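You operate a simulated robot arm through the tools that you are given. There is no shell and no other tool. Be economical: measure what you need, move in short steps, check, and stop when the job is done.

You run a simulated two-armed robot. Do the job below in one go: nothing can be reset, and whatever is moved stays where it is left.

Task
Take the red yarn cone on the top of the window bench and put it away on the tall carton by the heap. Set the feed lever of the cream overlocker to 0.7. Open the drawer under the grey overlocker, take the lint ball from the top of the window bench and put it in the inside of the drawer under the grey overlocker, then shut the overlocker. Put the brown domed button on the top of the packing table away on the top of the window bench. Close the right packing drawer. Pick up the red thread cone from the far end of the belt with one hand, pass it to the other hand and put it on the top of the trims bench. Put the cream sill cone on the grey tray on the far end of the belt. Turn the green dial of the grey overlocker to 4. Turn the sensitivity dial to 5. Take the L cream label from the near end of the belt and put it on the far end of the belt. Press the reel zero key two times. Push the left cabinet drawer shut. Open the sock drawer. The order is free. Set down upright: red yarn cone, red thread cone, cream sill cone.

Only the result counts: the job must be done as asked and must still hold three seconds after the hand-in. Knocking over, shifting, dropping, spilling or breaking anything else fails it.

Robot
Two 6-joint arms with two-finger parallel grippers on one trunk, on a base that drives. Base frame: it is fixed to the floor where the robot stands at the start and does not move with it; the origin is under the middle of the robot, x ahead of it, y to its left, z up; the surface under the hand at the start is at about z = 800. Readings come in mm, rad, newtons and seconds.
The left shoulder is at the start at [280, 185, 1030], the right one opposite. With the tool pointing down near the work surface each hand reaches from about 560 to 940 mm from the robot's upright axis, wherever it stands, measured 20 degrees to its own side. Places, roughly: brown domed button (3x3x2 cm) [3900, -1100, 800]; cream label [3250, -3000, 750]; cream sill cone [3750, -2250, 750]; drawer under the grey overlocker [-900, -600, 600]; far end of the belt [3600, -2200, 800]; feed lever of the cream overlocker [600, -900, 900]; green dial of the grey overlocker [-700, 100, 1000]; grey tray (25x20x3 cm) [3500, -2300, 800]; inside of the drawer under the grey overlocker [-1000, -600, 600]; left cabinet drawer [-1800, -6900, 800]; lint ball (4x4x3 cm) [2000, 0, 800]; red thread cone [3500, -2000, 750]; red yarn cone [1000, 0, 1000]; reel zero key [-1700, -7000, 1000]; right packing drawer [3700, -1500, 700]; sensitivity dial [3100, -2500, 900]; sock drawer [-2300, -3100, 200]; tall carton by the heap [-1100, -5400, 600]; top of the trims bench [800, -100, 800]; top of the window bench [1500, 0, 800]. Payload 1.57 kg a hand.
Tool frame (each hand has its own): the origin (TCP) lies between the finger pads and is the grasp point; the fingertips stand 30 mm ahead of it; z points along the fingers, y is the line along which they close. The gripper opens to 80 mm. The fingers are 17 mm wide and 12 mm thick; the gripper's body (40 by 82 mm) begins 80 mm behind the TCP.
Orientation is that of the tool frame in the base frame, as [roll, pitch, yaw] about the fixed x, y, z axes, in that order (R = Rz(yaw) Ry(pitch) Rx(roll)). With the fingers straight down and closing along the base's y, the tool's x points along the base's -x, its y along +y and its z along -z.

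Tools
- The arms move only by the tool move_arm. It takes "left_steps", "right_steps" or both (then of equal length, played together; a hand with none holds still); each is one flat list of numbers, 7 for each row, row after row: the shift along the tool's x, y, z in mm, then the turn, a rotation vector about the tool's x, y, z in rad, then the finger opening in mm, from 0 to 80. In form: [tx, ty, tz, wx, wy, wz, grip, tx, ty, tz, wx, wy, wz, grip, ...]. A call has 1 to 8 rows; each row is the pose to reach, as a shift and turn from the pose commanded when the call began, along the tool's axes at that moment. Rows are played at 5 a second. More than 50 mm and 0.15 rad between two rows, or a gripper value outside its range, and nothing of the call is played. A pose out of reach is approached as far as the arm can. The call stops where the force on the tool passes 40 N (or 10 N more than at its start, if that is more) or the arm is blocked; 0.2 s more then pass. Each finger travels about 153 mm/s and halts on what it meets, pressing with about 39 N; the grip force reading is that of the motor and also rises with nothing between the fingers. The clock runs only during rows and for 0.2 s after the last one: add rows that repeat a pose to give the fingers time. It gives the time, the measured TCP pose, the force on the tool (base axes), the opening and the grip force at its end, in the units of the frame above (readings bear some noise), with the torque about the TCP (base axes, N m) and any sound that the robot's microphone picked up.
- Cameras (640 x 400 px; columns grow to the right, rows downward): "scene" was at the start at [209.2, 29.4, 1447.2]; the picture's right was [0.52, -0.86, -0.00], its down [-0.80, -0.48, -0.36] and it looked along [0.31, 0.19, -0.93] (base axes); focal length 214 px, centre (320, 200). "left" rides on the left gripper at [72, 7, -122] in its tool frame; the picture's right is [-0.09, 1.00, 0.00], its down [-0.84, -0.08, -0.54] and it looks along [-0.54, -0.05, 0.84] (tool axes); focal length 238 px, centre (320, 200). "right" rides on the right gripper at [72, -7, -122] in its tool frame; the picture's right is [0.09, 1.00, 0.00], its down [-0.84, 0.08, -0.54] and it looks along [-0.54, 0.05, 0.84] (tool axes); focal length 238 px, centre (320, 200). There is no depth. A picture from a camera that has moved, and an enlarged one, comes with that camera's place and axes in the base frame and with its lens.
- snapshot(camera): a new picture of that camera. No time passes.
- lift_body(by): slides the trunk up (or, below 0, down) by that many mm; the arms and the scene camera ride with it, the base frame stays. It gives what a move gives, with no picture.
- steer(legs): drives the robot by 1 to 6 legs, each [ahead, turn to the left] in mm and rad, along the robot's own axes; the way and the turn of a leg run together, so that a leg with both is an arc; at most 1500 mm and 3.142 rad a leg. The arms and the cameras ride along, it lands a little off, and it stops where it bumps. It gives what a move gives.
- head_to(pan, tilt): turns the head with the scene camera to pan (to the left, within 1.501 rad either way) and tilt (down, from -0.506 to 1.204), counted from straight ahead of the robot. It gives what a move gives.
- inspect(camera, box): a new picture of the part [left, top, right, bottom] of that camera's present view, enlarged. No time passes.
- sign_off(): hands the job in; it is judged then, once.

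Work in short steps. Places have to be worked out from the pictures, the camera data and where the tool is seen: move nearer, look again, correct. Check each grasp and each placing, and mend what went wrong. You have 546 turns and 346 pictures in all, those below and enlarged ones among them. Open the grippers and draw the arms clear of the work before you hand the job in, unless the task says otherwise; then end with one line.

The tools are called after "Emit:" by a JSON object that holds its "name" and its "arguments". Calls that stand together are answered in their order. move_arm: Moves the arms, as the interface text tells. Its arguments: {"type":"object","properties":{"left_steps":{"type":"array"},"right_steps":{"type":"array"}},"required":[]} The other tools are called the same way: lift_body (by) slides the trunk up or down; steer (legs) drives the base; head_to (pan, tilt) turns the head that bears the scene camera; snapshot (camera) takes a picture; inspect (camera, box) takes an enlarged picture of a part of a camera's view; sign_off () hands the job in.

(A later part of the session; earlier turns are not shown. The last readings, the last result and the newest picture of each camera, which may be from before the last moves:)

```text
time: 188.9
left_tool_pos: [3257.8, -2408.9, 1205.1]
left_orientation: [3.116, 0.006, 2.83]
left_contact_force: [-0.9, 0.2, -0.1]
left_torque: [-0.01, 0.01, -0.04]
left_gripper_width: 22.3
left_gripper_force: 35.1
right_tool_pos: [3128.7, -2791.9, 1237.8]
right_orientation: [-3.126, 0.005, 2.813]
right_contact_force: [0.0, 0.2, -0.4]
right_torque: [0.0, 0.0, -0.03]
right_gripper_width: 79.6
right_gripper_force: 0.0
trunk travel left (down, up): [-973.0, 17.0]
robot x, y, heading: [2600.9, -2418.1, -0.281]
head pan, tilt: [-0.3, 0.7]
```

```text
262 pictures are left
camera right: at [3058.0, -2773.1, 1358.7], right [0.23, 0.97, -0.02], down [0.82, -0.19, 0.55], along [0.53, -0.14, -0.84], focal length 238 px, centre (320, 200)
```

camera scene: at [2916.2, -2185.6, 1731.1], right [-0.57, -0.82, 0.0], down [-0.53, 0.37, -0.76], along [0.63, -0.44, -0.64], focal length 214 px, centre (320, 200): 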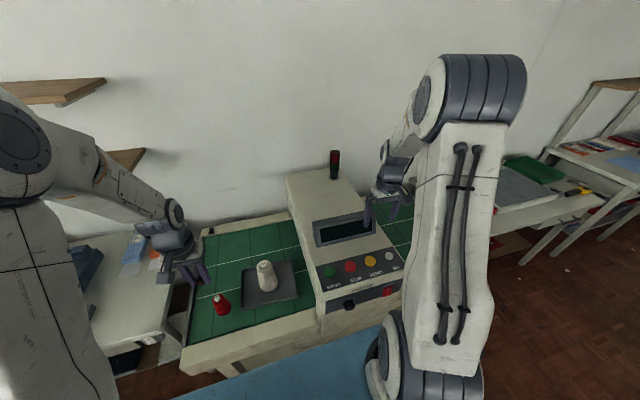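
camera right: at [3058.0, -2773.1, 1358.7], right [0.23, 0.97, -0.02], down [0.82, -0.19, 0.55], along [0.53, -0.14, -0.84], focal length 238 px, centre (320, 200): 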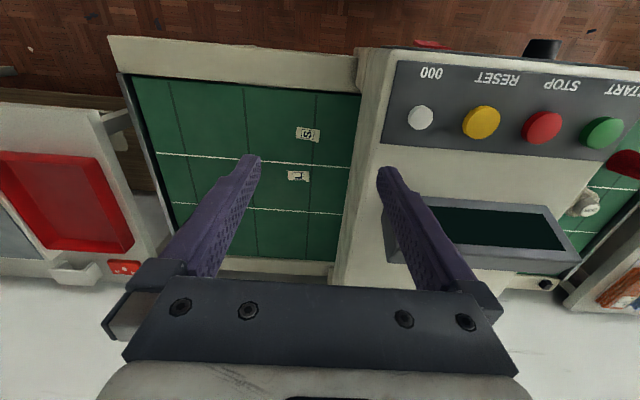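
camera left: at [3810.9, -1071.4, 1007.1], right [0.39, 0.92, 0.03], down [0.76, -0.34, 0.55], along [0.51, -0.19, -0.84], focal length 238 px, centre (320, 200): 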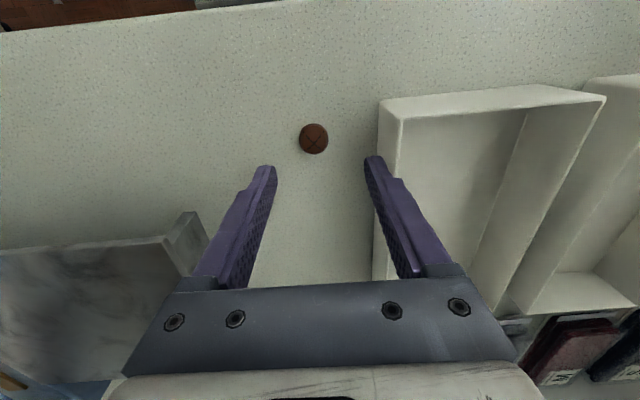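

L label at about (3335, -2910). Raise the left arm so lowering the trunk keeps it clear of the machine.

Emit:
{"name": "move_arm", "arguments": {"left_steps": [0, 0, -45, 0, 0, 0, 0, 0, 0, -90, 0, 0, 0, 0, 0, 0, -135, 0, 0, 0, 0, 0, 0, -170, 0, 0, 0, 0]}}

Emit:
{"name": "lift_body", "arguments": {"by": -170}}

```text
time: 189.9
left_tool_pos: [3255.4, -2412.9, 1375.2]
left_orientation: [3.115, 0.005, 2.83]
left_contact_force: [-0.1, -0.1, -0.5]
left_torque: [0.0, 0.02, -0.02]
left_gripper_width: 22.6
left_gripper_force: 34.3
right_tool_pos: [3128.9, -2791.8, 1237.8]
right_orientation: [-3.125, 0.005, 2.814]
right_contact_force: [-0.2, 0.5, 0.6]
right_torque: [0.0, -0.02, 0.0]
right_gripper_width: 80.0
right_gripper_force: 0.0
trunk travel left (down, up): [-973.0, 17.0]
robot x, y, heading: [2603.9, -2417.7, -0.287]
head pan, tilt: [-0.3, 0.7]
```

```text
time: 191.8
left_tool_pos: [3255.3, -2413.0, 1205.0]
left_orientation: [3.117, 0.006, 2.831]
left_contact_force: [-0.1, -0.5, 0.4]
left_torque: [0.0, 0.0, -0.01]
left_gripper_width: 22.4
left_gripper_force: 34.9
right_tool_pos: [3129.2, -2792.2, 1068.1]
right_orientation: [-3.126, 0.006, 2.814]
right_contact_force: [0.2, 0.6, 0.1]
right_torque: [0.01, 0.02, 0.0]
right_gripper_width: 80.0
right_gripper_force: 0.0
trunk travel left (down, up): [-803.0, 187.0]
robot x, y, heading: [2602.8, -2424.0, -0.285]
head pan, tilt: [-0.3, 0.7]
```

Emit:
{"name": "move_arm", "arguments": {"right_steps": [-45, -8, 0, 0, 0, 0, 80, -90, -16, 0, 0, 0, 0, 80, -135, -25, 10, 0, 0, 0, 80, -180, -35, 20, 0, 0, 0, 80, -215, -42, 45, 0, 0, 0, 80, -233, -45, 85, 0, 0, 0, 80, -233, -45, 130, 0, 0, 0, 80, -233, -45, 160, 0, 0, 0, 80]}}

Emit:
{"name": "snapshot", "arguments": {"camera": "right"}}

```text
time: 193.6
left_tool_pos: [3254.7, -2414.1, 1204.4]
left_orientation: [3.115, 0.006, 2.831]
left_contact_force: [0.9, 0.1, 0.0]
left_torque: [-0.02, 0.01, 0.03]
left_gripper_width: 22.6
left_gripper_force: 35.1
right_tool_pos: [3335.7, -2912.1, 910.6]
right_orientation: [-3.125, 0.005, 2.814]
right_contact_force: [0.5, 0.3, 0.3]
right_torque: [0.02, 0.02, -0.01]
right_gripper_width: 80.2
right_gripper_force: 0.0
trunk travel left (down, up): [-803.0, 187.0]
robot x, y, heading: [2603.3, -2420.1, -0.28]
head pan, tilt: [-0.3, 0.7]
```

```text
261 pictures are left
camera right: at [3263.7, -2894.2, 1030.3], right [0.23, 0.97, -0.02], down [0.82, -0.19, 0.55], along [0.53, -0.14, -0.84], focal length 238 px, centre (320, 200)
```

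right: 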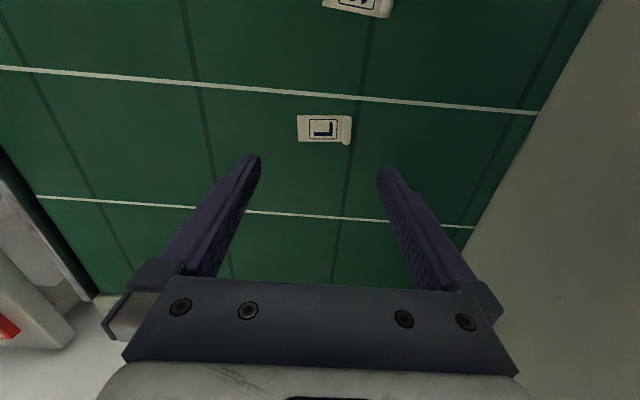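

Emit:
{"name": "inspect", "arguments": {"camera": "right", "box": [270, 90, 382, 160]}}

```text
5.71 times, centred on (326, 125) of right
camera zoom: at [3263.7, -2894.2, 1030.3], right [0.23, 0.97, -0.02], down [0.82, -0.19, 0.55], along [0.53, -0.14, -0.84], focal length 1362 px, centre (286, 629)
```

zoom: 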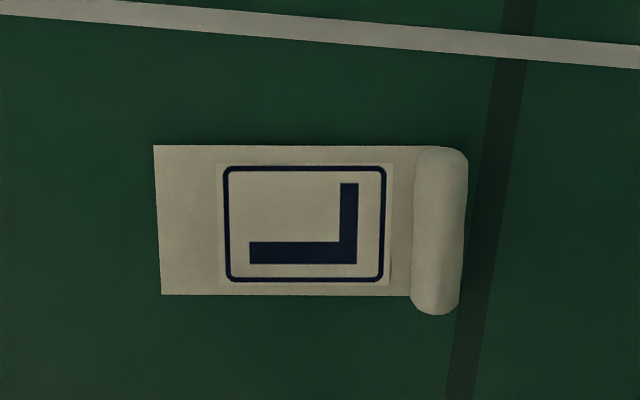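

The label has a rolled end that I can pinch, at about (3342, -2888). Move over it and lower most of the way.

Emit:
{"name": "move_arm", "arguments": {"right_steps": [2, 24.7, 20, 0, 0, 0, 34, 2, 24.7, 50, 0, 0, 0, 34, 2, 24.7, 75, 0, 0, 0, 34, 2, 24.7, 85, 0, 0, 0, 34]}}

Emit:
{"name": "inspect", "arguments": {"camera": "right", "box": [240, 100, 400, 200]}}

```text
time: 194.6
left_tool_pos: [3254.8, -2412.6, 1205.3]
left_orientation: [3.116, 0.004, 2.831]
left_contact_force: [-0.7, 0.6, 0.6]
left_torque: [-0.03, 0.0, -0.03]
left_gripper_width: 22.2
left_gripper_force: 35.0
right_tool_pos: [3342.9, -2890.6, 825.7]
right_orientation: [-3.128, 0.006, 2.812]
right_contact_force: [-0.2, -0.5, 0.6]
right_torque: [0.0, 0.01, 0.0]
right_gripper_width: 34.2
right_gripper_force: 0.1
trunk travel left (down, up): [-803.0, 187.0]
robot x, y, heading: [2602.7, -2419.0, -0.283]
head pan, tilt: [-0.3, 0.7]
```

```text
4.00 times, centred on (320, 150) of right
camera zoom: at [3270.9, -2871.5, 946.3], right [0.23, 0.97, -0.02], down [0.82, -0.19, 0.55], along [0.53, -0.14, -0.84], focal length 953 px, centre (320, 400)
```

zoom: 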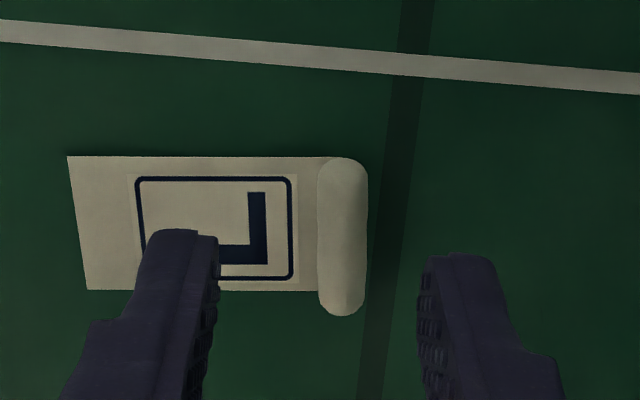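

Emit:
{"name": "move_arm", "arguments": {"right_steps": [3, 3, 6, 0, 0, 0, 30, 3, 3, 10, 0, 0, 0, 30, 3, 3, 13, 0, 0, 0, 30]}}

Emit:
{"name": "inspect", "arguments": {"camera": "right", "box": [240, 100, 400, 200]}}

```text
time: 195.4
left_tool_pos: [3255.5, -2412.7, 1204.5]
left_orientation: [3.116, 0.006, 2.831]
left_contact_force: [-0.5, -0.7, -0.7]
left_torque: [-0.02, 0.0, 0.03]
left_gripper_width: 22.4
left_gripper_force: 35.2
right_tool_pos: [3338.7, -2887.9, 811.7]
right_orientation: [-3.127, 0.005, 2.814]
right_contact_force: [0.0, -0.1, -1.4]
right_torque: [0.0, 0.0, -0.01]
right_gripper_width: 30.2
right_gripper_force: 0.0
trunk travel left (down, up): [-803.0, 187.0]
robot x, y, heading: [2603.2, -2420.6, -0.284]
head pan, tilt: [-0.3, 0.7]
```

```text
4.00 times, centred on (320, 150) of right
camera zoom: at [3268.3, -2867.3, 933.1], right [0.23, 0.97, -0.02], down [0.82, -0.19, 0.55], along [0.53, -0.14, -0.84], focal length 953 px, centre (320, 400)
```

zoom: 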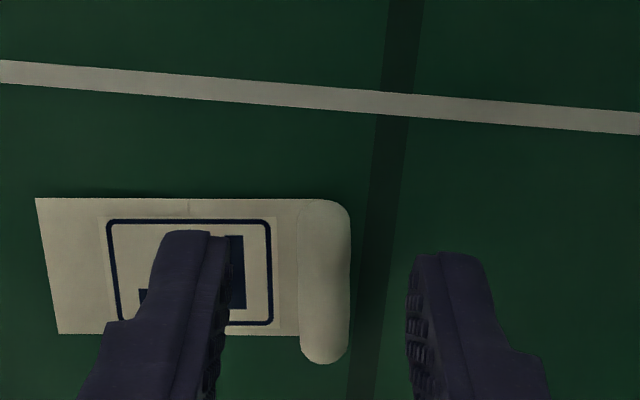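

Emit:
{"name": "move_arm", "arguments": {"right_steps": [0, 0, 2, 0, 0, 0, 30, 0, 0, 4, 0, 0, 0, 30]}}

```text
time: 196.0
left_tool_pos: [3254.6, -2411.9, 1204.0]
left_orientation: [3.115, 0.006, 2.829]
left_contact_force: [0.3, 0.0, -1.3]
left_torque: [-0.01, 0.01, 0.0]
left_gripper_width: 22.3
left_gripper_force: 35.1
right_tool_pos: [3340.0, -2884.9, 807.4]
right_orientation: [-3.127, 0.005, 2.813]
right_contact_force: [-0.2, -0.1, 0.3]
right_torque: [-0.01, 0.0, 0.01]
right_gripper_width: 30.3
right_gripper_force: 0.1
trunk travel left (down, up): [-803.0, 187.0]
robot x, y, heading: [2600.1, -2419.6, -0.284]
head pan, tilt: [-0.3, 0.7]
```

Still no contact; close on the roll here and see.

Emit:
{"name": "move_arm", "arguments": {"right_steps": [0, 0, 0, 0, 0, 0, 12, 0, 0, 0, 0, 0, 0, 0, 0, 0, 0, 0, 0, 0, 0]}}

Emit:
{"name": "inspect", "arguments": {"camera": "right", "box": [240, 100, 400, 200]}}

```text
time: 196.8
left_tool_pos: [3254.9, -2412.1, 1204.7]
left_orientation: [3.115, 0.004, 2.831]
left_contact_force: [-0.8, -0.2, -0.7]
left_torque: [0.02, 0.01, -0.02]
left_gripper_width: 22.5
left_gripper_force: 34.8
right_tool_pos: [3339.7, -2886.5, 808.2]
right_orientation: [-3.126, 0.006, 2.813]
right_contact_force: [-0.4, -0.3, -0.2]
right_torque: [-0.03, 0.0, 0.0]
right_gripper_width: 0.1
right_gripper_force: 21.6
trunk travel left (down, up): [-803.0, 187.0]
robot x, y, heading: [2607.2, -2422.2, -0.285]
head pan, tilt: [-0.3, 0.7]
```

```text
4.00 times, centred on (320, 150) of right
camera zoom: at [3268.9, -2867.1, 928.3], right [0.23, 0.97, -0.02], down [0.82, -0.19, 0.55], along [0.53, -0.14, -0.84], focal length 953 px, centre (320, 400)
```

zoom: 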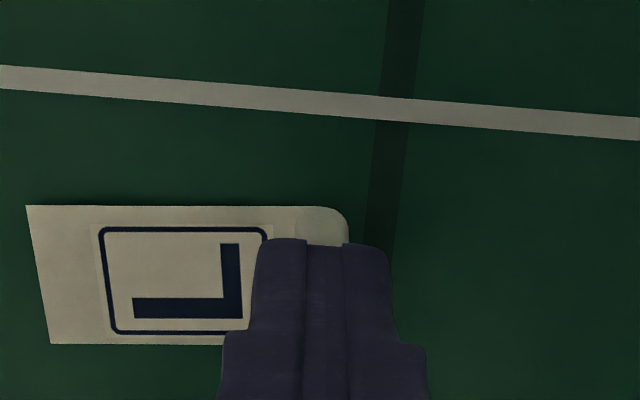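

Emit:
{"name": "move_arm", "arguments": {"right_steps": [0, 0, 0, 0, 0, 0, 30, 0, 0, 5, 0, 0, 0, 30, 0, 0, 9, 0, 0, 0, 30, 0, 0, 12, 0, 0, 0, 30, 0, 0, 15, 0, 0, 0, 30, 0, 0, 18, 0, 0, 0, 30]}}

Emit:
{"name": "inspect", "arguments": {"camera": "right", "box": [240, 100, 400, 200]}}

```text
time: 198.2
left_tool_pos: [3253.3, -2411.5, 1205.4]
left_orientation: [3.117, 0.005, 2.831]
left_contact_force: [0.6, 0.1, -0.3]
left_torque: [0.0, 0.0, 0.0]
left_gripper_width: 22.1
left_gripper_force: 35.4
right_tool_pos: [3340.2, -2887.6, 792.5]
right_orientation: [-3.126, 0.008, 2.811]
right_contact_force: [-5.4, 1.8, 18.3]
right_torque: [-0.28, 0.24, -0.14]
right_gripper_width: 30.4
right_gripper_force: 0.6
trunk travel left (down, up): [-803.0, 187.0]
robot x, y, heading: [2604.2, -2421.9, -0.288]
head pan, tilt: [-0.3, 0.7]
```

```text
4.00 times, centred on (320, 150) of right
camera zoom: at [3268.7, -2868.2, 912.9], right [0.23, 0.97, -0.02], down [0.82, -0.19, 0.55], along [0.53, -0.14, -0.84], focal length 953 px, centre (320, 400)
```

zoom: 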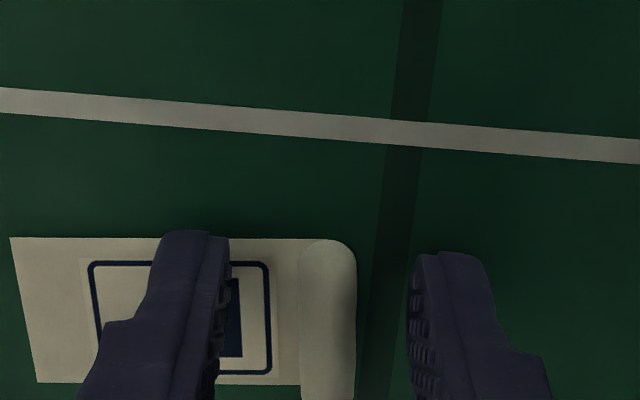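

Emit:
{"name": "move_arm", "arguments": {"right_steps": [0, 0, -2.5, 0, 0, 0, 30, -8, 0, -2.5, 0, 0, 0, 30, -8, 0, -2, 0, 0, 0, 10, -8, 0, -2, 0, 0, 0, 0, -8, 0, -2, 0, 0, 0, 0]}}

Emit:
{"name": "inspect", "arguments": {"camera": "right", "box": [240, 100, 400, 200]}}

```text
time: 199.4
left_tool_pos: [3254.0, -2410.6, 1205.2]
left_orientation: [3.115, 0.006, 2.834]
left_contact_force: [-0.1, 0.2, -0.1]
left_torque: [-0.02, 0.05, -0.03]
left_gripper_width: 22.5
left_gripper_force: 34.5
right_tool_pos: [3349.6, -2886.7, 793.2]
right_orientation: [-3.128, 0.01, 2.812]
right_contact_force: [4.0, 8.8, 17.6]
right_torque: [0.19, -0.1, 0.06]
right_gripper_width: 6.4
right_gripper_force: 25.8
trunk travel left (down, up): [-803.0, 187.0]
robot x, y, heading: [2602.9, -2418.5, -0.287]
head pan, tilt: [-0.3, 0.7]
```

```text
4.00 times, centred on (320, 150) of right
camera zoom: at [3277.0, -2867.7, 913.3], right [0.23, 0.97, -0.02], down [0.81, -0.19, 0.55], along [0.53, -0.14, -0.84], focal length 953 px, centre (320, 400)
```

zoom: 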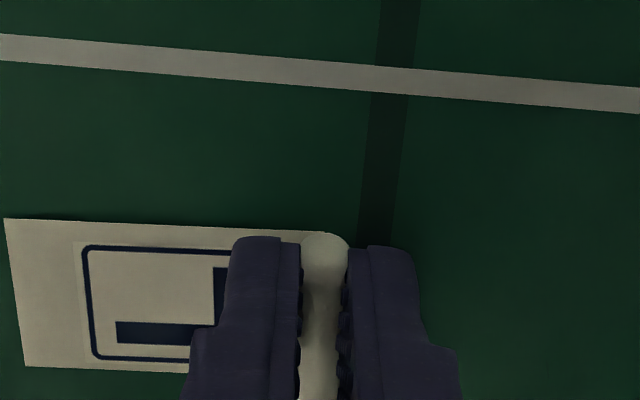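

Gripped the roll (6.4 mm). Lift and check.

Emit:
{"name": "move_arm", "arguments": {"right_steps": [0, 0, -10, 0, 0, 0, 0, 0, 0, -40, 0, 0, 0, 0, 0, 0, -85, 0, 0, 0, 0]}}

Emit:
{"name": "inspect", "arguments": {"camera": "right", "box": [200, 80, 440, 230]}}

```text
time: 200.2
left_tool_pos: [3255.1, -2412.4, 1205.5]
left_orientation: [3.115, 0.005, 2.83]
left_contact_force: [0.6, -0.1, -0.3]
left_torque: [0.03, 0.01, -0.03]
left_gripper_width: 22.1
left_gripper_force: 35.2
right_tool_pos: [3346.0, -2886.5, 877.5]
right_orientation: [-3.126, 0.004, 2.81]
right_contact_force: [0.4, -0.3, -0.4]
right_torque: [0.02, 0.02, 0.02]
right_gripper_width: 6.3
right_gripper_force: 26.5
trunk travel left (down, up): [-803.0, 187.0]
robot x, y, heading: [2599.9, -2419.1, -0.284]
head pan, tilt: [-0.3, 0.7]
```

```text
2.67 times, centred on (320, 155) of right
camera zoom: at [3274.0, -2867.1, 997.7], right [0.23, 0.97, -0.02], down [0.82, -0.19, 0.54], along [0.53, -0.14, -0.84], focal length 636 px, centre (320, 320)
```

zoom: 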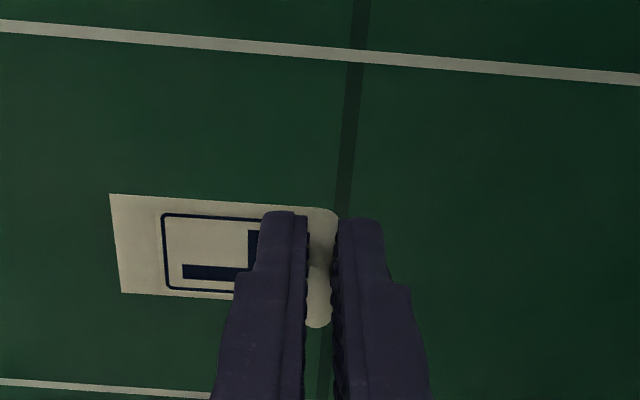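

The label is in hand. Raise and tuck the right arm, lift the trunk, and drive back to the far end.

Emit:
{"name": "move_arm", "arguments": {"right_steps": [0, 0, -45, 0, 0, 0, 0, 0, 0, -90, 0, 0, 0, 0, 30, 0, -125, 0, 0, 0, 0, 65, 0, -155, 0, 0, 0, 0, 105, 0, -180, 0, 0, 0, 0, 150, 0, -190, 0, 0, 0, 0, 195, 0, -200, 0, 0, 0, 0]}}

Emit:
{"name": "lift_body", "arguments": {"by": 170}}

Emit:
{"name": "steer", "arguments": {"legs": [[-30, 0], [0, -1.57], [-730, 0], [0, 1.54]]}}

Emit:
{"name": "snapshot", "arguments": {"camera": "right"}}

```text
time: 201.8
left_tool_pos: [3256.1, -2411.7, 1203.5]
left_orientation: [3.116, 0.005, 2.831]
left_contact_force: [-0.4, 0.8, -0.2]
left_torque: [-0.01, -0.01, 0.01]
left_gripper_width: 22.1
left_gripper_force: 34.6
right_tool_pos: [3161.0, -2820.2, 1074.5]
right_orientation: [-3.126, 0.005, 2.814]
right_contact_force: [0.0, 0.6, 0.8]
right_torque: [0.02, -0.01, -0.02]
right_gripper_width: 5.9
right_gripper_force: 26.0
trunk travel left (down, up): [-803.0, 187.0]
robot x, y, heading: [2603.5, -2421.2, -0.279]
head pan, tilt: [-0.3, 0.7]
```

```text
time: 203.7
left_tool_pos: [3255.4, -2413.3, 1374.6]
left_orientation: [3.116, 0.005, 2.831]
left_contact_force: [-0.2, 0.0, -0.2]
left_torque: [-0.01, -0.01, 0.01]
left_gripper_width: 22.3
left_gripper_force: 34.8
right_tool_pos: [3163.0, -2820.6, 1244.7]
right_orientation: [-3.127, 0.005, 2.813]
right_contact_force: [-0.7, -0.9, 0.1]
right_torque: [-0.03, 0.02, -0.02]
right_gripper_width: 5.8
right_gripper_force: 26.3
trunk travel left (down, up): [-973.0, 17.0]
robot x, y, heading: [2606.8, -2418.0, -0.287]
head pan, tilt: [-0.3, 0.7]
```

```text
time: 215.7
left_tool_pos: [3434.0, -1730.0, 1374.5]
left_orientation: [3.115, 0.007, 2.798]
left_contact_force: [-0.6, 0.8, 0.0]
left_torque: [0.01, 0.02, 0.01]
left_gripper_width: 22.5
left_gripper_force: 35.7
right_tool_pos: [3326.1, -2135.2, 1244.3]
right_orientation: [-3.126, 0.008, 2.78]
right_contact_force: [-0.3, 0.9, 0.1]
right_torque: [-0.02, 0.02, 0.03]
right_gripper_width: 6.1
right_gripper_force: 26.4
trunk travel left (down, up): [-973.0, 17.0]
robot x, y, heading: [2780.4, -1713.2, -0.316]
head pan, tilt: [-0.3, 0.7]
```

```text
253 pictures are left
camera right: at [3255.7, -2113.6, 1365.2], right [0.27, 0.96, -0.02], down [0.81, -0.22, 0.55], along [0.52, -0.16, -0.84], focal length 238 px, centre (320, 200)
```

right: 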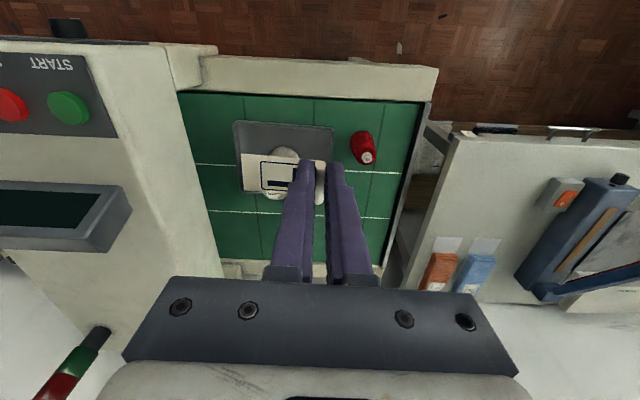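

Emit:
{"name": "steer", "arguments": {"legs": [[150, 0]]}}

Emit:
{"name": "lift_body", "arguments": {"by": -220}}

```text
time: 217.1
left_tool_pos: [3578.2, -1775.8, 1374.0]
left_orientation: [3.116, 0.004, 2.801]
left_contact_force: [0.1, -0.2, -1.3]
left_torque: [-0.04, -0.02, -0.01]
left_gripper_width: 22.2
left_gripper_force: 35.3
right_tool_pos: [3472.7, -2180.2, 1242.7]
right_orientation: [-3.125, 0.006, 2.784]
right_contact_force: [0.1, 0.1, -0.6]
right_torque: [0.02, 0.01, -0.04]
right_gripper_width: 6.0
right_gripper_force: 25.8
trunk travel left (down, up): [-973.0, 17.0]
robot x, y, heading: [2927.2, -1761.0, -0.312]
head pan, tilt: [-0.3, 0.7]
```

```text
time: 219.4
left_tool_pos: [3579.5, -1774.3, 1155.3]
left_orientation: [3.115, 0.004, 2.801]
left_contact_force: [-0.9, -0.3, -0.6]
left_torque: [0.03, 0.02, 0.01]
left_gripper_width: 22.5
left_gripper_force: 35.2
right_tool_pos: [3471.7, -2179.8, 1024.3]
right_orientation: [-3.126, 0.006, 2.782]
right_contact_force: [0.0, 0.0, 0.1]
right_torque: [0.02, -0.01, 0.01]
right_gripper_width: 5.9
right_gripper_force: 26.0
trunk travel left (down, up): [-753.0, 237.0]
robot x, y, heading: [2928.1, -1765.7, -0.314]
head pan, tilt: [-0.3, 0.7]
```

Emit:
{"name": "move_arm", "arguments": {"right_steps": [-33, 23, 10, 0, 0, 0, 0, -66, 46, 20, 0, 0, 0, 0, -99, 69, 30, 0, 0, 0, 0, -132, 92, 40, 0, 0, 0, 0, -163, 115, 50, 0, 0, 0, 0, -163, 115, 97, 0, 0, 0, 0, -163, 115, 144, 0, 0, 0, 0, -163, 115, 175, 0, 0, 0, 0]}}

Emit:
{"name": "snapshot", "arguments": {"camera": "right"}}

```text
time: 221.2
left_tool_pos: [3578.4, -1774.6, 1154.9]
left_orientation: [3.116, 0.006, 2.801]
left_contact_force: [-0.4, -0.2, 0.7]
left_torque: [-0.01, -0.03, -0.03]
left_gripper_width: 22.7
left_gripper_force: 35.1
right_tool_pos: [3667.2, -2131.2, 846.5]
right_orientation: [-3.126, 0.004, 2.783]
right_contact_force: [-0.3, -0.3, 0.1]
right_torque: [-0.01, -0.06, -0.01]
right_gripper_width: 5.8
right_gripper_force: 25.7
trunk travel left (down, up): [-753.0, 237.0]
robot x, y, heading: [2925.9, -1766.8, -0.317]
head pan, tilt: [-0.3, 0.7]
```

```text
252 pictures are left
camera right: at [3597.1, -2109.4, 968.6], right [0.26, 0.96, -0.02], down [0.81, -0.21, 0.55], along [0.52, -0.16, -0.84], focal length 238 px, centre (320, 200)
```

right: 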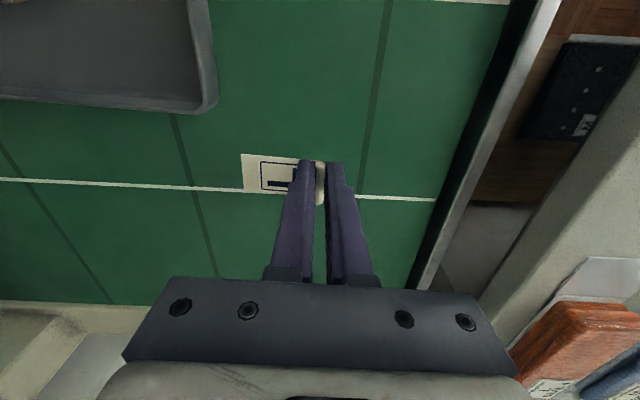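

Clear spot on the far end. Lower to release height (about 794) and open.

Emit:
{"name": "move_arm", "arguments": {"right_steps": [0, 0, 30, 0, 0, 0, 0, 0, 0, 45, 0, 0, 0, 0, 0, 0, 50, 0, 0, 0, 0, 0, 0, 52.5, 0, 0, 0, 0]}}

```text
time: 222.2
left_tool_pos: [3578.8, -1775.4, 1153.9]
left_orientation: [3.114, 0.004, 2.801]
left_contact_force: [0.4, 0.4, -0.2]
left_torque: [-0.02, 0.01, 0.03]
left_gripper_width: 22.4
left_gripper_force: 35.4
right_tool_pos: [3665.5, -2132.2, 796.3]
right_orientation: [-3.126, 0.006, 2.783]
right_contact_force: [0.0, 0.0, 0.0]
right_torque: [0.0, 0.0, -0.02]
right_gripper_width: 6.3
right_gripper_force: 25.9
trunk travel left (down, up): [-753.0, 237.0]
robot x, y, heading: [2926.8, -1760.0, -0.312]
head pan, tilt: [-0.3, 0.7]
```

Emit:
{"name": "move_arm", "arguments": {"right_steps": [0, 0, 2, 0, 0, 0, 0, 0, 0, 2, 0, 0, 0, 12, 0, 0, 2, 0, 0, 0, 24, 0, 0, -20, 0, 0, 0, 24, 0, 0, -65, 0, 0, 0, 24]}}

Emit:
{"name": "snapshot", "arguments": {"camera": "right"}}

```text
time: 223.4
left_tool_pos: [3577.8, -1775.5, 1153.6]
left_orientation: [3.115, 0.005, 2.801]
left_contact_force: [0.6, 0.9, 0.1]
left_torque: [0.04, -0.03, -0.01]
left_gripper_width: 22.4
left_gripper_force: 34.9
right_tool_pos: [3665.9, -2130.6, 861.7]
right_orientation: [-3.125, 0.006, 2.782]
right_contact_force: [0.4, 0.6, 0.7]
right_torque: [-0.04, 0.03, 0.04]
right_gripper_width: 24.2
right_gripper_force: 0.2
trunk travel left (down, up): [-753.0, 237.0]
robot x, y, heading: [2926.6, -1761.2, -0.316]
head pan, tilt: [-0.3, 0.7]
```

```text
251 pictures are left
camera right: at [3595.1, -2109.9, 982.5], right [0.26, 0.96, -0.02], down [0.81, -0.21, 0.54], along [0.52, -0.16, -0.84], focal length 238 px, centre (320, 200)
```

right: 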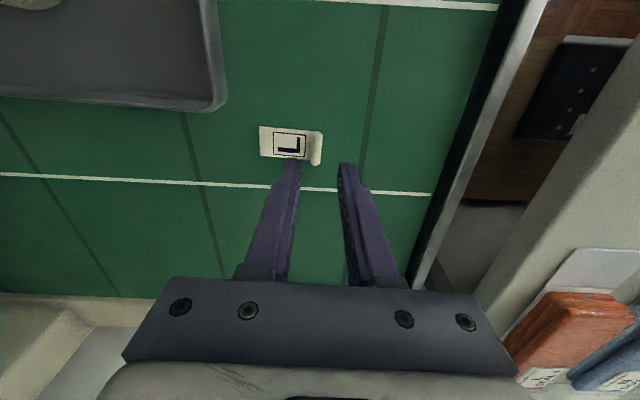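

Label is down on the far end. Next, the red thread cone near (3488, -2072): raise and move above it.

Emit:
{"name": "move_arm", "arguments": {"right_steps": [0, 0, -45, 0, 0, 0, 50, 10, 0, -90, 0, 0, 0, 80, 50, -2, -110, 0, 0, 0, 80, 95, -4, -120, 0, 0, 0, 80, 140, -6, -120, 0, 0, 0, 80, 187, -7, -120, 0, 0, 0, 80]}}

Emit:
{"name": "snapshot", "arguments": {"camera": "right"}}

```text
time: 224.8
left_tool_pos: [3578.5, -1774.6, 1154.1]
left_orientation: [3.116, 0.004, 2.801]
left_contact_force: [-0.2, -0.2, -0.2]
left_torque: [0.0, -0.01, 0.05]
left_gripper_width: 22.5
left_gripper_force: 35.0
right_tool_pos: [3487.6, -2072.1, 980.4]
right_orientation: [-3.126, 0.005, 2.783]
right_contact_force: [-0.1, 0.2, -0.1]
right_torque: [-0.01, 0.0, 0.01]
right_gripper_width: 80.2
right_gripper_force: 0.1
trunk travel left (down, up): [-753.0, 237.0]
robot x, y, heading: [2924.7, -1762.7, -0.311]
head pan, tilt: [-0.3, 0.7]
```

```text
250 pictures are left
camera right: at [3417.8, -2052.1, 1101.8], right [0.26, 0.96, -0.02], down [0.81, -0.21, 0.55], along [0.52, -0.16, -0.84], focal length 238 px, centre (320, 200)
```

right: 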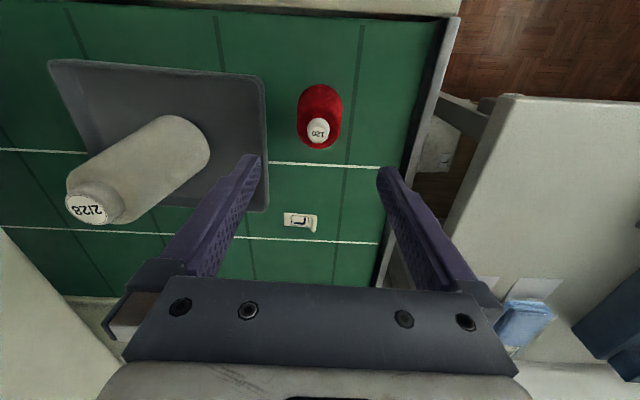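

Cone at about (3478, -2075), top near 880. Lower the right hand around its upper half.

Emit:
{"name": "move_arm", "arguments": {"right_steps": [8, -5, 40, 0, 0, 0, 80, 8, -5, 80, 0, 0, 0, 80, 8, -5, 110, 0, 0, 0, 80, 8, -5, 131, 0, 0, 0, 80]}}

Emit:
{"name": "snapshot", "arguments": {"camera": "right"}}

```text
time: 225.8
left_tool_pos: [3578.3, -1774.5, 1154.8]
left_orientation: [3.115, 0.006, 2.8]
left_contact_force: [1.1, -0.1, -0.4]
left_torque: [0.0, 0.0, 0.01]
left_gripper_width: 22.4
left_gripper_force: 35.2
right_tool_pos: [3478.3, -2073.7, 848.7]
right_orientation: [-3.124, 0.006, 2.783]
right_contact_force: [-0.6, 0.1, 0.4]
right_torque: [0.01, -0.03, -0.02]
right_gripper_width: 80.3
right_gripper_force: 0.0
trunk travel left (down, up): [-753.0, 237.0]
robot x, y, heading: [2926.6, -1761.0, -0.321]
head pan, tilt: [-0.3, 0.7]
```

```text
249 pictures are left
camera right: at [3407.3, -2053.1, 969.3], right [0.26, 0.96, -0.02], down [0.81, -0.21, 0.55], along [0.52, -0.16, -0.84], focal length 238 px, centre (320, 200)
```

right: 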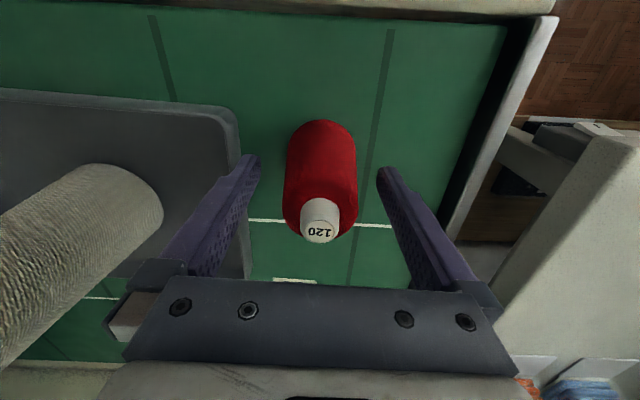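

Emit:
{"name": "move_arm", "arguments": {"right_steps": [0, 0, 0, 0, 0, 0, 50, 0, 0, 0, 0, 0, 0, 20, 0, 0, 0, 0, 0, 0, 0]}}

Emit:
{"name": "move_arm", "arguments": {"right_steps": [0, 0, -15, 0, 0, 0, 0, 0, 0, -50, 0, 0, 0, 0, 0, 0, -95, 0, 0, 0, 0]}}

Emit:
{"name": "snapshot", "arguments": {"camera": "right"}}

```text
time: 226.6
left_tool_pos: [3578.6, -1774.0, 1154.3]
left_orientation: [3.115, 0.005, 2.798]
left_contact_force: [-0.6, -0.4, -0.4]
left_torque: [-0.02, -0.01, 0.04]
left_gripper_width: 22.4
left_gripper_force: 35.0
right_tool_pos: [3477.4, -2073.7, 847.6]
right_orientation: [-3.125, 0.005, 2.781]
right_contact_force: [0.4, -0.1, -0.5]
right_torque: [0.03, 0.04, 0.03]
right_gripper_width: 48.8
right_gripper_force: 39.4
trunk travel left (down, up): [-753.0, 237.0]
robot x, y, heading: [2926.8, -1762.7, -0.311]
head pan, tilt: [-0.3, 0.7]
```

```text
time: 227.4
left_tool_pos: [3578.8, -1775.0, 1155.1]
left_orientation: [3.115, 0.005, 2.801]
left_contact_force: [-0.3, 0.3, 1.0]
left_torque: [-0.01, 0.01, -0.03]
left_gripper_width: 22.6
left_gripper_force: 35.4
right_tool_pos: [3477.4, -2072.5, 944.8]
right_orientation: [-3.124, 0.004, 2.784]
right_contact_force: [-0.3, 1.1, -1.9]
right_torque: [0.02, 0.05, -0.01]
right_gripper_width: 48.8
right_gripper_force: 39.5
trunk travel left (down, up): [-753.0, 237.0]
robot x, y, heading: [2931.4, -1760.9, -0.316]
head pan, tilt: [-0.3, 0.7]
```

```text
248 pictures are left
camera right: at [3407.0, -2051.7, 1065.2], right [0.26, 0.96, -0.02], down [0.81, -0.21, 0.54], along [0.52, -0.16, -0.84], focal length 238 px, centre (320, 200)
```

right: 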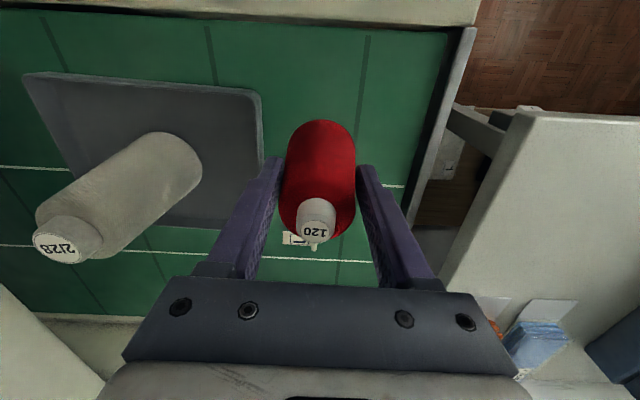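

Cone held. Raise the trunk and drive back to the window bench area.

Emit:
{"name": "lift_body", "arguments": {"by": 200}}

Emit:
{"name": "steer", "arguments": {"legs": [[-150, 0], [0, 1.57], [390, 0], [0, 1.57]]}}

```text
time: 229.6
left_tool_pos: [3579.2, -1775.8, 1354.8]
left_orientation: [3.116, 0.005, 2.8]
left_contact_force: [0.4, 0.4, 0.0]
left_torque: [-0.01, -0.02, 0.0]
left_gripper_width: 22.2
left_gripper_force: 34.7
right_tool_pos: [3477.2, -2072.7, 1144.4]
right_orientation: [-3.124, 0.006, 2.783]
right_contact_force: [0.4, 0.4, -0.1]
right_torque: [0.01, 0.01, 0.0]
right_gripper_width: 48.8
right_gripper_force: 38.9
trunk travel left (down, up): [-953.0, 37.0]
robot x, y, heading: [2923.5, -1761.6, -0.31]
head pan, tilt: [-0.3, 0.7]
```

```text
time: 240.7
left_tool_pos: [2247.5, -1330.2, 1354.3]
left_orientation: [3.117, 0.005, -0.343]
left_contact_force: [-0.2, -0.3, 0.4]
left_torque: [-0.04, 0.04, 0.0]
left_gripper_width: 22.1
left_gripper_force: 35.2
right_tool_pos: [2349.2, -1032.6, 1143.6]
right_orientation: [-3.127, 0.005, -0.359]
right_contact_force: [0.1, -0.2, -0.7]
right_torque: [0.0, -0.02, 0.01]
right_gripper_width: 48.6
right_gripper_force: 38.9
trunk travel left (down, up): [-953.0, 37.0]
robot x, y, heading: [2902.6, -1343.6, 2.823]
head pan, tilt: [-0.3, 0.7]
```

Emit:
{"name": "steer", "arguments": {"legs": [[1330, 0], [0, -1.57], [-180, 0]]}}

Emit:
{"name": "head_to", "arguments": {"pan": -0.1, "tilt": 0.6}}

Emit:
{"name": "snapshot", "arguments": {"camera": "scene"}}

```text
time: 252.2
left_tool_pos: [1608.2, -442.4, 1354.6]
left_orientation: [3.113, 0.006, -1.928]
left_contact_force: [-0.2, -0.3, -0.3]
left_torque: [-0.02, 0.01, -0.01]
left_gripper_width: 21.9
left_gripper_force: 34.9
right_tool_pos: [1904.4, -547.1, 1143.4]
right_orientation: [-3.127, 0.006, -1.946]
right_contact_force: [0.8, 0.2, -1.2]
right_torque: [-0.03, 0.03, -0.01]
right_gripper_width: 48.2
right_gripper_force: 38.6
trunk travel left (down, up): [-953.0, 37.0]
robot x, y, heading: [1583.3, -1091.9, 1.236]
head pan, tilt: [-0.3, 0.7]
```

```text
time: 253.0
left_tool_pos: [1608.3, -441.7, 1353.3]
left_orientation: [3.113, 0.006, -1.928]
left_contact_force: [0.0, -0.8, 0.1]
left_torque: [0.0, -0.03, 0.02]
left_gripper_width: 22.1
left_gripper_force: 34.7
right_tool_pos: [1903.9, -548.3, 1143.8]
right_orientation: [-3.125, 0.003, -1.946]
right_contact_force: [0.5, 0.5, -1.7]
right_torque: [-0.06, 0.05, 0.0]
right_gripper_width: 48.6
right_gripper_force: 38.9
trunk travel left (down, up): [-953.0, 37.0]
robot x, y, heading: [1583.0, -1092.2, 1.237]
head pan, tilt: [-0.099, 0.6]
```

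```text
247 pictures are left
camera scene: at [1675.5, -861.3, 1719.7], right [0.91, -0.42, 0.0], down [-0.24, -0.51, -0.82], along [0.35, 0.75, -0.57], focal length 214 px, centre (320, 200)
```

scene: 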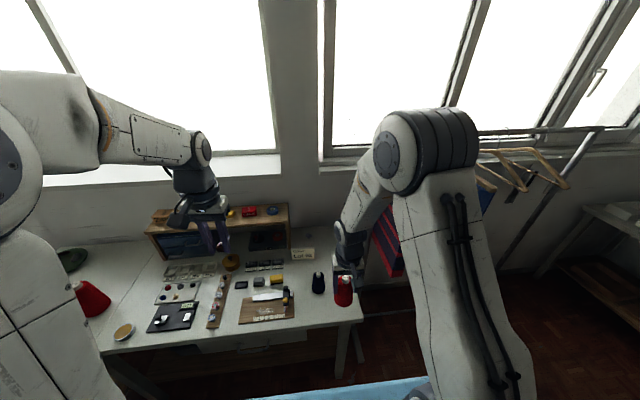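

Free spot on the window bench at about (1981, -377). Turn right a bit so that the left arm faces it.

Emit:
{"name": "steer", "arguments": {"legs": [[0, -0.44]]}}

Emit:
{"name": "lift_body", "arguments": {"by": -200}}

Emit:
{"name": "snapshot", "arguments": {"camera": "left"}}

```text
time: 254.6
left_tool_pos: [1879.9, -513.2, 1355.0]
left_orientation: [3.115, 0.005, -2.364]
left_contact_force: [0.3, -0.8, -0.5]
left_torque: [0.0, -0.02, 0.01]
left_gripper_width: 21.2
left_gripper_force: 34.0
right_tool_pos: [2104.9, -733.7, 1144.0]
right_orientation: [-3.126, 0.006, -2.379]
right_contact_force: [0.0, 0.2, -1.6]
right_torque: [0.01, 0.0, -0.02]
right_gripper_width: 48.3
right_gripper_force: 39.3
trunk travel left (down, up): [-953.0, 37.0]
robot x, y, heading: [1586.1, -1095.8, 0.799]
head pan, tilt: [-0.099, 0.6]
```

```text
time: 256.8
left_tool_pos: [1880.5, -513.0, 1154.3]
left_orientation: [3.113, 0.006, -2.365]
left_contact_force: [-0.3, -0.3, -0.4]
left_torque: [-0.01, 0.0, 0.0]
left_gripper_width: 20.5
left_gripper_force: 34.2
right_tool_pos: [2104.1, -732.3, 944.3]
right_orientation: [-3.125, 0.006, -2.38]
right_contact_force: [-0.9, -0.5, -0.8]
right_torque: [-0.02, 0.03, 0.06]
right_gripper_width: 48.2
right_gripper_force: 39.4
trunk travel left (down, up): [-753.0, 237.0]
robot x, y, heading: [1586.5, -1093.8, 0.8]
head pan, tilt: [-0.099, 0.6]
```

```text
246 pictures are left
camera left: at [1826.6, -561.5, 1277.4], right [-0.63, 0.77, 0.03], down [0.66, 0.52, 0.54], along [0.41, 0.36, -0.84], focal length 238 px, centre (320, 200)
```

left: 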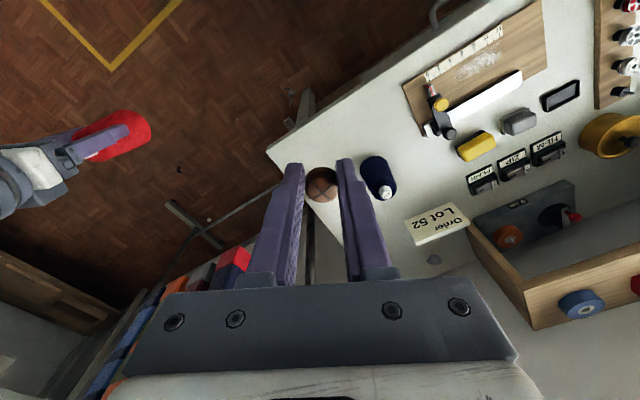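

Emit:
{"name": "move_arm", "arguments": {"left_steps": [-40, 3, 20, 0, 0, 0, 0, -80, 5, 40, 0, 0, 0, 0, -120, 8, 65, 0, 0, 0, 0, -160, 11, 90, 0, 0, 0, 0, -167, 11, 138, 0, 0, 0, 0, -167, 11, 186, 0, 0, 0, 0, -167, 11, 234, 0, 0, 0, 0, -167, 11, 280, 0, 0, 0, 0]}}

Emit:
{"name": "snapshot", "arguments": {"camera": "left"}}

```text
time: 258.6
left_tool_pos: [1986.4, -380.2, 873.7]
left_orientation: [3.117, 0.003, -2.363]
left_contact_force: [-0.1, -0.4, -1.1]
left_torque: [0.03, -0.02, 0.01]
left_gripper_width: 19.2
left_gripper_force: 33.4
right_tool_pos: [2103.8, -733.6, 944.0]
right_orientation: [-3.126, 0.005, -2.381]
right_contact_force: [-0.8, 0.0, -2.0]
right_torque: [0.05, -0.01, 0.0]
right_gripper_width: 48.4
right_gripper_force: 39.0
trunk travel left (down, up): [-753.0, 237.0]
robot x, y, heading: [1585.2, -1093.5, 0.801]
head pan, tilt: [-0.099, 0.6]
```

```text
245 pictures are left
camera left: at [1932.4, -429.3, 996.9], right [-0.63, 0.77, 0.03], down [0.66, 0.52, 0.54], along [0.41, 0.36, -0.84], focal length 238 px, centre (320, 200)
```

left: 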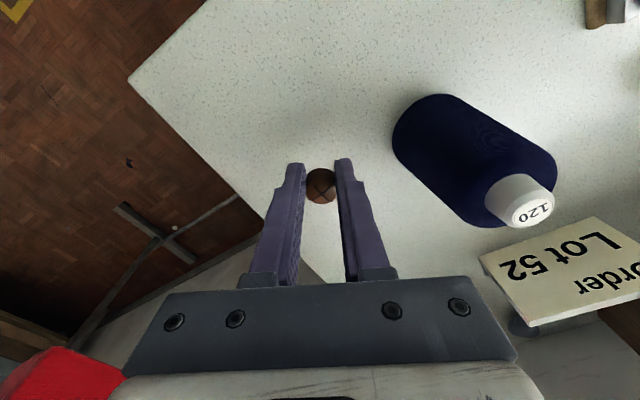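

Emit:
{"name": "move_arm", "arguments": {"left_steps": [0, 0, 20, 0, 0, 0, 0, 0, 0, 30, 0, 0, 0, 0, 0, 0, 35, 0, 0, 0, 0]}}

Emit:
{"name": "inspect", "arguments": {"camera": "left", "box": [240, 120, 400, 220]}}

```text
time: 259.4
left_tool_pos: [1986.1, -380.3, 840.7]
left_orientation: [3.112, 0.004, -2.364]
left_contact_force: [-0.1, -0.1, -0.2]
left_torque: [0.02, 0.01, -0.02]
left_gripper_width: 19.3
left_gripper_force: 33.3
right_tool_pos: [2104.5, -733.4, 944.2]
right_orientation: [-3.126, 0.005, -2.38]
right_contact_force: [0.0, -0.7, -1.8]
right_torque: [0.0, -0.02, -0.01]
right_gripper_width: 48.3
right_gripper_force: 39.1
trunk travel left (down, up): [-753.0, 237.0]
robot x, y, heading: [1582.8, -1093.3, 0.799]
head pan, tilt: [-0.099, 0.6]
```

```text
4.00 times, centred on (320, 170) of left
camera zoom: at [1932.5, -428.3, 963.4], right [-0.63, 0.77, 0.03], down [0.66, 0.52, 0.54], along [0.41, 0.36, -0.84], focal length 953 px, centre (320, 320)
```

zoom: 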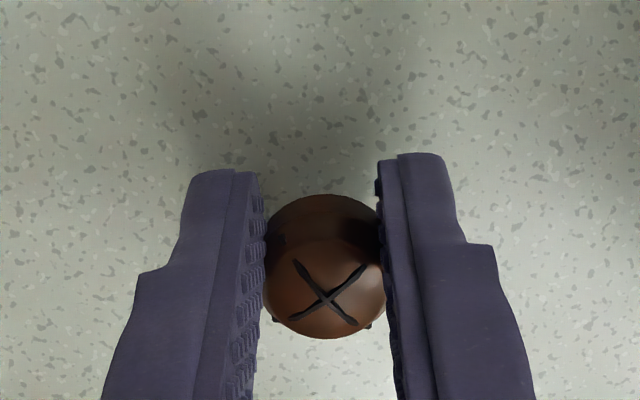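

Almost down; lower in 2 mm steps to feel contact.

Emit:
{"name": "move_arm", "arguments": {"left_steps": [0, 0, 3, 0, 0, 0, 0, 0, 0, 5, 0, 0, 0, 0, 0, 0, 7, 0, 0, 0, 0]}}

```text
time: 260.2
left_tool_pos: [1986.8, -378.6, 834.4]
left_orientation: [3.113, 0.006, -2.364]
left_contact_force: [0.0, 0.2, -0.1]
left_torque: [-0.02, 0.0, -0.01]
left_gripper_width: 0.1
left_gripper_force: 21.3
right_tool_pos: [2103.5, -733.7, 944.7]
right_orientation: [-3.125, 0.004, -2.381]
right_contact_force: [0.3, 0.0, -1.3]
right_torque: [0.0, -0.02, -0.03]
right_gripper_width: 48.3
right_gripper_force: 38.8
trunk travel left (down, up): [-753.0, 237.0]
robot x, y, heading: [1587.8, -1094.7, 0.801]
head pan, tilt: [-0.099, 0.6]
```

Width went to 0: it slipped out near the surface. Raise a bit, open, and look.

Emit:
{"name": "move_arm", "arguments": {"left_steps": [0, 0, -30, 0, 0, 0, 0, 0, 0, -60, 0, 0, 0, 40, 0, 0, -60, 0, 0, 0, 70]}}

Emit:
{"name": "snapshot", "arguments": {"camera": "left"}}

```text
time: 261.0
left_tool_pos: [1987.1, -381.4, 895.5]
left_orientation: [3.117, 0.006, -2.362]
left_contact_force: [0.7, 0.2, 0.3]
left_torque: [0.05, 0.0, -0.02]
left_gripper_width: 70.1
left_gripper_force: 0.0
right_tool_pos: [2104.4, -733.5, 944.4]
right_orientation: [-3.125, 0.004, -2.382]
right_contact_force: [-1.1, 0.2, -1.9]
right_torque: [-0.03, -0.01, 0.03]
right_gripper_width: 48.4
right_gripper_force: 38.7
trunk travel left (down, up): [-753.0, 237.0]
robot x, y, heading: [1585.8, -1093.8, 0.803]
head pan, tilt: [-0.099, 0.6]
```

```text
243 pictures are left
camera left: at [1932.9, -431.2, 1018.3], right [-0.63, 0.77, 0.03], down [0.66, 0.52, 0.54], along [0.41, 0.36, -0.84], focal length 238 px, centre (320, 200)
```

left: 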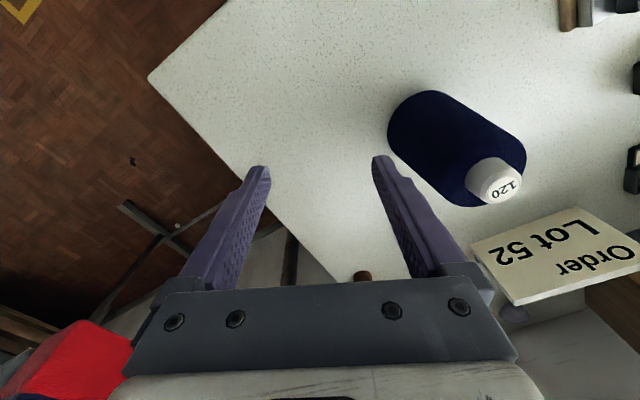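

Emit:
{"name": "inspect", "arguments": {"camera": "left", "box": [310, 230, 430, 305]}}

```text
5.33 times, centred on (370, 268) of left
camera zoom: at [1932.9, -431.2, 1018.3], right [-0.63, 0.77, 0.03], down [0.66, 0.52, 0.54], along [0.41, 0.36, -0.84], focal length 1271 px, centre (53, -160)
```

zoom: 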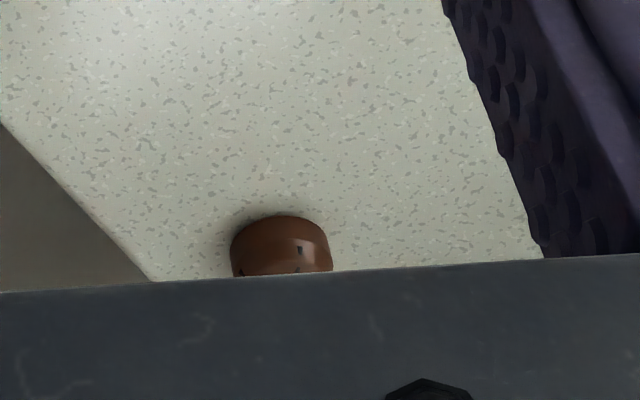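

The button lies on the window bench. Now prepare the handover: lift the left hand and trunk, bring the right hand with the cone to the middle.

Emit:
{"name": "lift_body", "arguments": {"by": 150}}

Emit:
{"name": "move_arm", "arguments": {"left_steps": [0, 0, -45, 0, 0, 0, 80, 40, 0, -60, 0, 0, 0, 80, 85, -10, -60, 0, 0, 0, 80, 130, -20, -60, 0, 0, 0, 80, 175, -30, -60, 0, 0, 0, 80, 200, -30, -60, 0, -0.14, 0, 80, 200, -30, -60, 0, -0.28, 0, 80, 200, -30, -60, 0, -0.42, 0, 80], "right_steps": [0, 0, 0, 0, 0, 0, 0, 0, 0, 0, 0, 0, 0, 0, 0, 0, 0, 0, 0, 0, 0, -20, 20, 0, 0, 0, 0, 0, -40, 40, 0, 0, 0, 0, 0, -60, 60, 0, 0, 0, 0, 0, -80, 80, 0, 0, 0, 0, 0, -80, 100, 0, 0, 0, 0, 0]}}

```text
time: 262.8
left_tool_pos: [1986.4, -382.8, 1046.1]
left_orientation: [3.115, 0.005, -2.364]
left_contact_force: [-0.3, -0.2, -0.1]
left_torque: [0.02, -0.02, 0.0]
left_gripper_width: 70.1
left_gripper_force: 0.0
right_tool_pos: [2104.1, -733.5, 1094.2]
right_orientation: [-3.126, 0.005, -2.38]
right_contact_force: [-0.2, -0.3, -1.7]
right_torque: [-0.01, 0.02, -0.01]
right_gripper_width: 48.3
right_gripper_force: 39.2
trunk travel left (down, up): [-903.0, 87.0]
robot x, y, heading: [1585.6, -1096.3, 0.802]
head pan, tilt: [-0.099, 0.6]
```

```text
time: 264.6
left_tool_pos: [1889.6, -523.1, 1103.4]
left_orientation: [3.11, 0.423, -2.374]
left_contact_force: [-0.1, 0.4, 0.3]
left_torque: [-0.02, 0.02, 0.01]
left_gripper_width: 79.8
left_gripper_force: 0.1
left hand out of reach, approached as far as the arm can: row 7, 8
right_tool_pos: [2094.0, -602.3, 1092.0]
right_orientation: [-3.125, 0.004, -2.382]
right_contact_force: [0.5, -0.2, -1.0]
right_torque: [-0.01, 0.03, 0.0]
right_gripper_width: 48.3
right_gripper_force: 38.8
trunk travel left (down, up): [-903.0, 87.0]
robot x, y, heading: [1586.2, -1092.1, 0.803]
head pan, tilt: [-0.099, 0.6]
```

Emit:
{"name": "move_arm", "arguments": {"left_steps": [-20, 0, 10, 0, -0.1, 0, 80, -36, 0, 30, 0, -0.2, 0, 80, -36, -20, 30, 0, -0.3, 0, 80, -36, -45, 30, 0, -0.4, 0, 80, -36, -75, 30, 0, -0.5, 0, 80, -36, -105, 30, 0, -0.57, 0, 80, -36, -130, 30, 0, -0.62, 0, 80], "right_steps": [-20, 0, 0, 0, 0, 0, 0, -40, 0, 0, 0, 0, 0, -55, 0, 0, 0, 0, 0, 0, -55, 0, 0, 0, 0, 0, 0, -55, 0, 0, 0, 0, 0, 0, -55, 0, 0, 0, 0, 0, 0, -55, 0, 0, 0, 0, 0, 0]}}

Emit:
{"name": "head_to", "arguments": {"pan": 0.0, "tilt": 0.7}}

Emit:
{"name": "snapshot", "arguments": {"camera": "scene"}}

Emit:
{"name": "snapshot", "arguments": {"camera": "left"}}

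```text
refused: steps must hold 7 numbers for each row
```

```text
time: 265.2
left_tool_pos: [1888.8, -523.6, 1104.7]
left_orientation: [3.112, 0.422, -2.376]
left_contact_force: [-1.0, 0.3, -0.5]
left_torque: [0.04, 0.01, 0.0]
left_gripper_width: 80.0
left_gripper_force: 0.1
right_tool_pos: [2092.5, -604.0, 1093.5]
right_orientation: [-3.127, 0.006, -2.38]
right_contact_force: [-0.3, -0.5, -1.0]
right_torque: [-0.02, -0.02, 0.0]
right_gripper_width: 48.5
right_gripper_force: 38.5
trunk travel left (down, up): [-903.0, 87.0]
robot x, y, heading: [1584.3, -1091.5, 0.806]
head pan, tilt: [0.0, 0.7]
```

```text
241 pictures are left
camera scene: at [1756.5, -917.1, 1661.2], right [0.72, -0.7, 0.0], down [-0.45, -0.46, -0.77], along [0.53, 0.55, -0.64], focal length 214 px, centre (320, 200)
```

scene: 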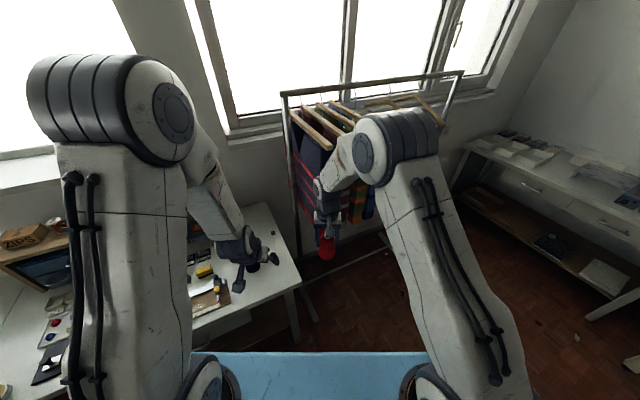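

```text
240 pictures are left
camera left: at [1803.8, -602.7, 1186.4], right [-0.64, 0.77, 0.06], down [0.46, 0.31, 0.83], along [0.62, 0.56, -0.55], focal length 238 px, centre (320, 200)
```

left: 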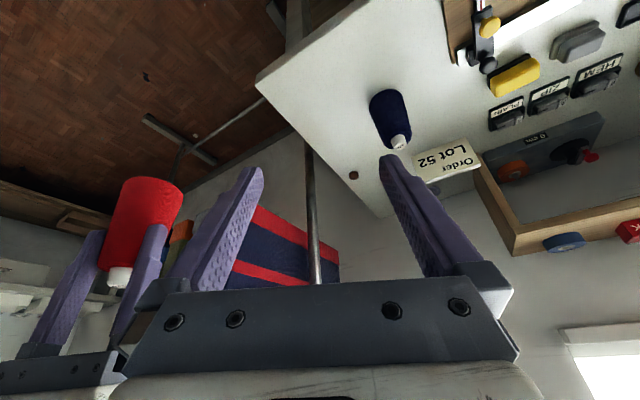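

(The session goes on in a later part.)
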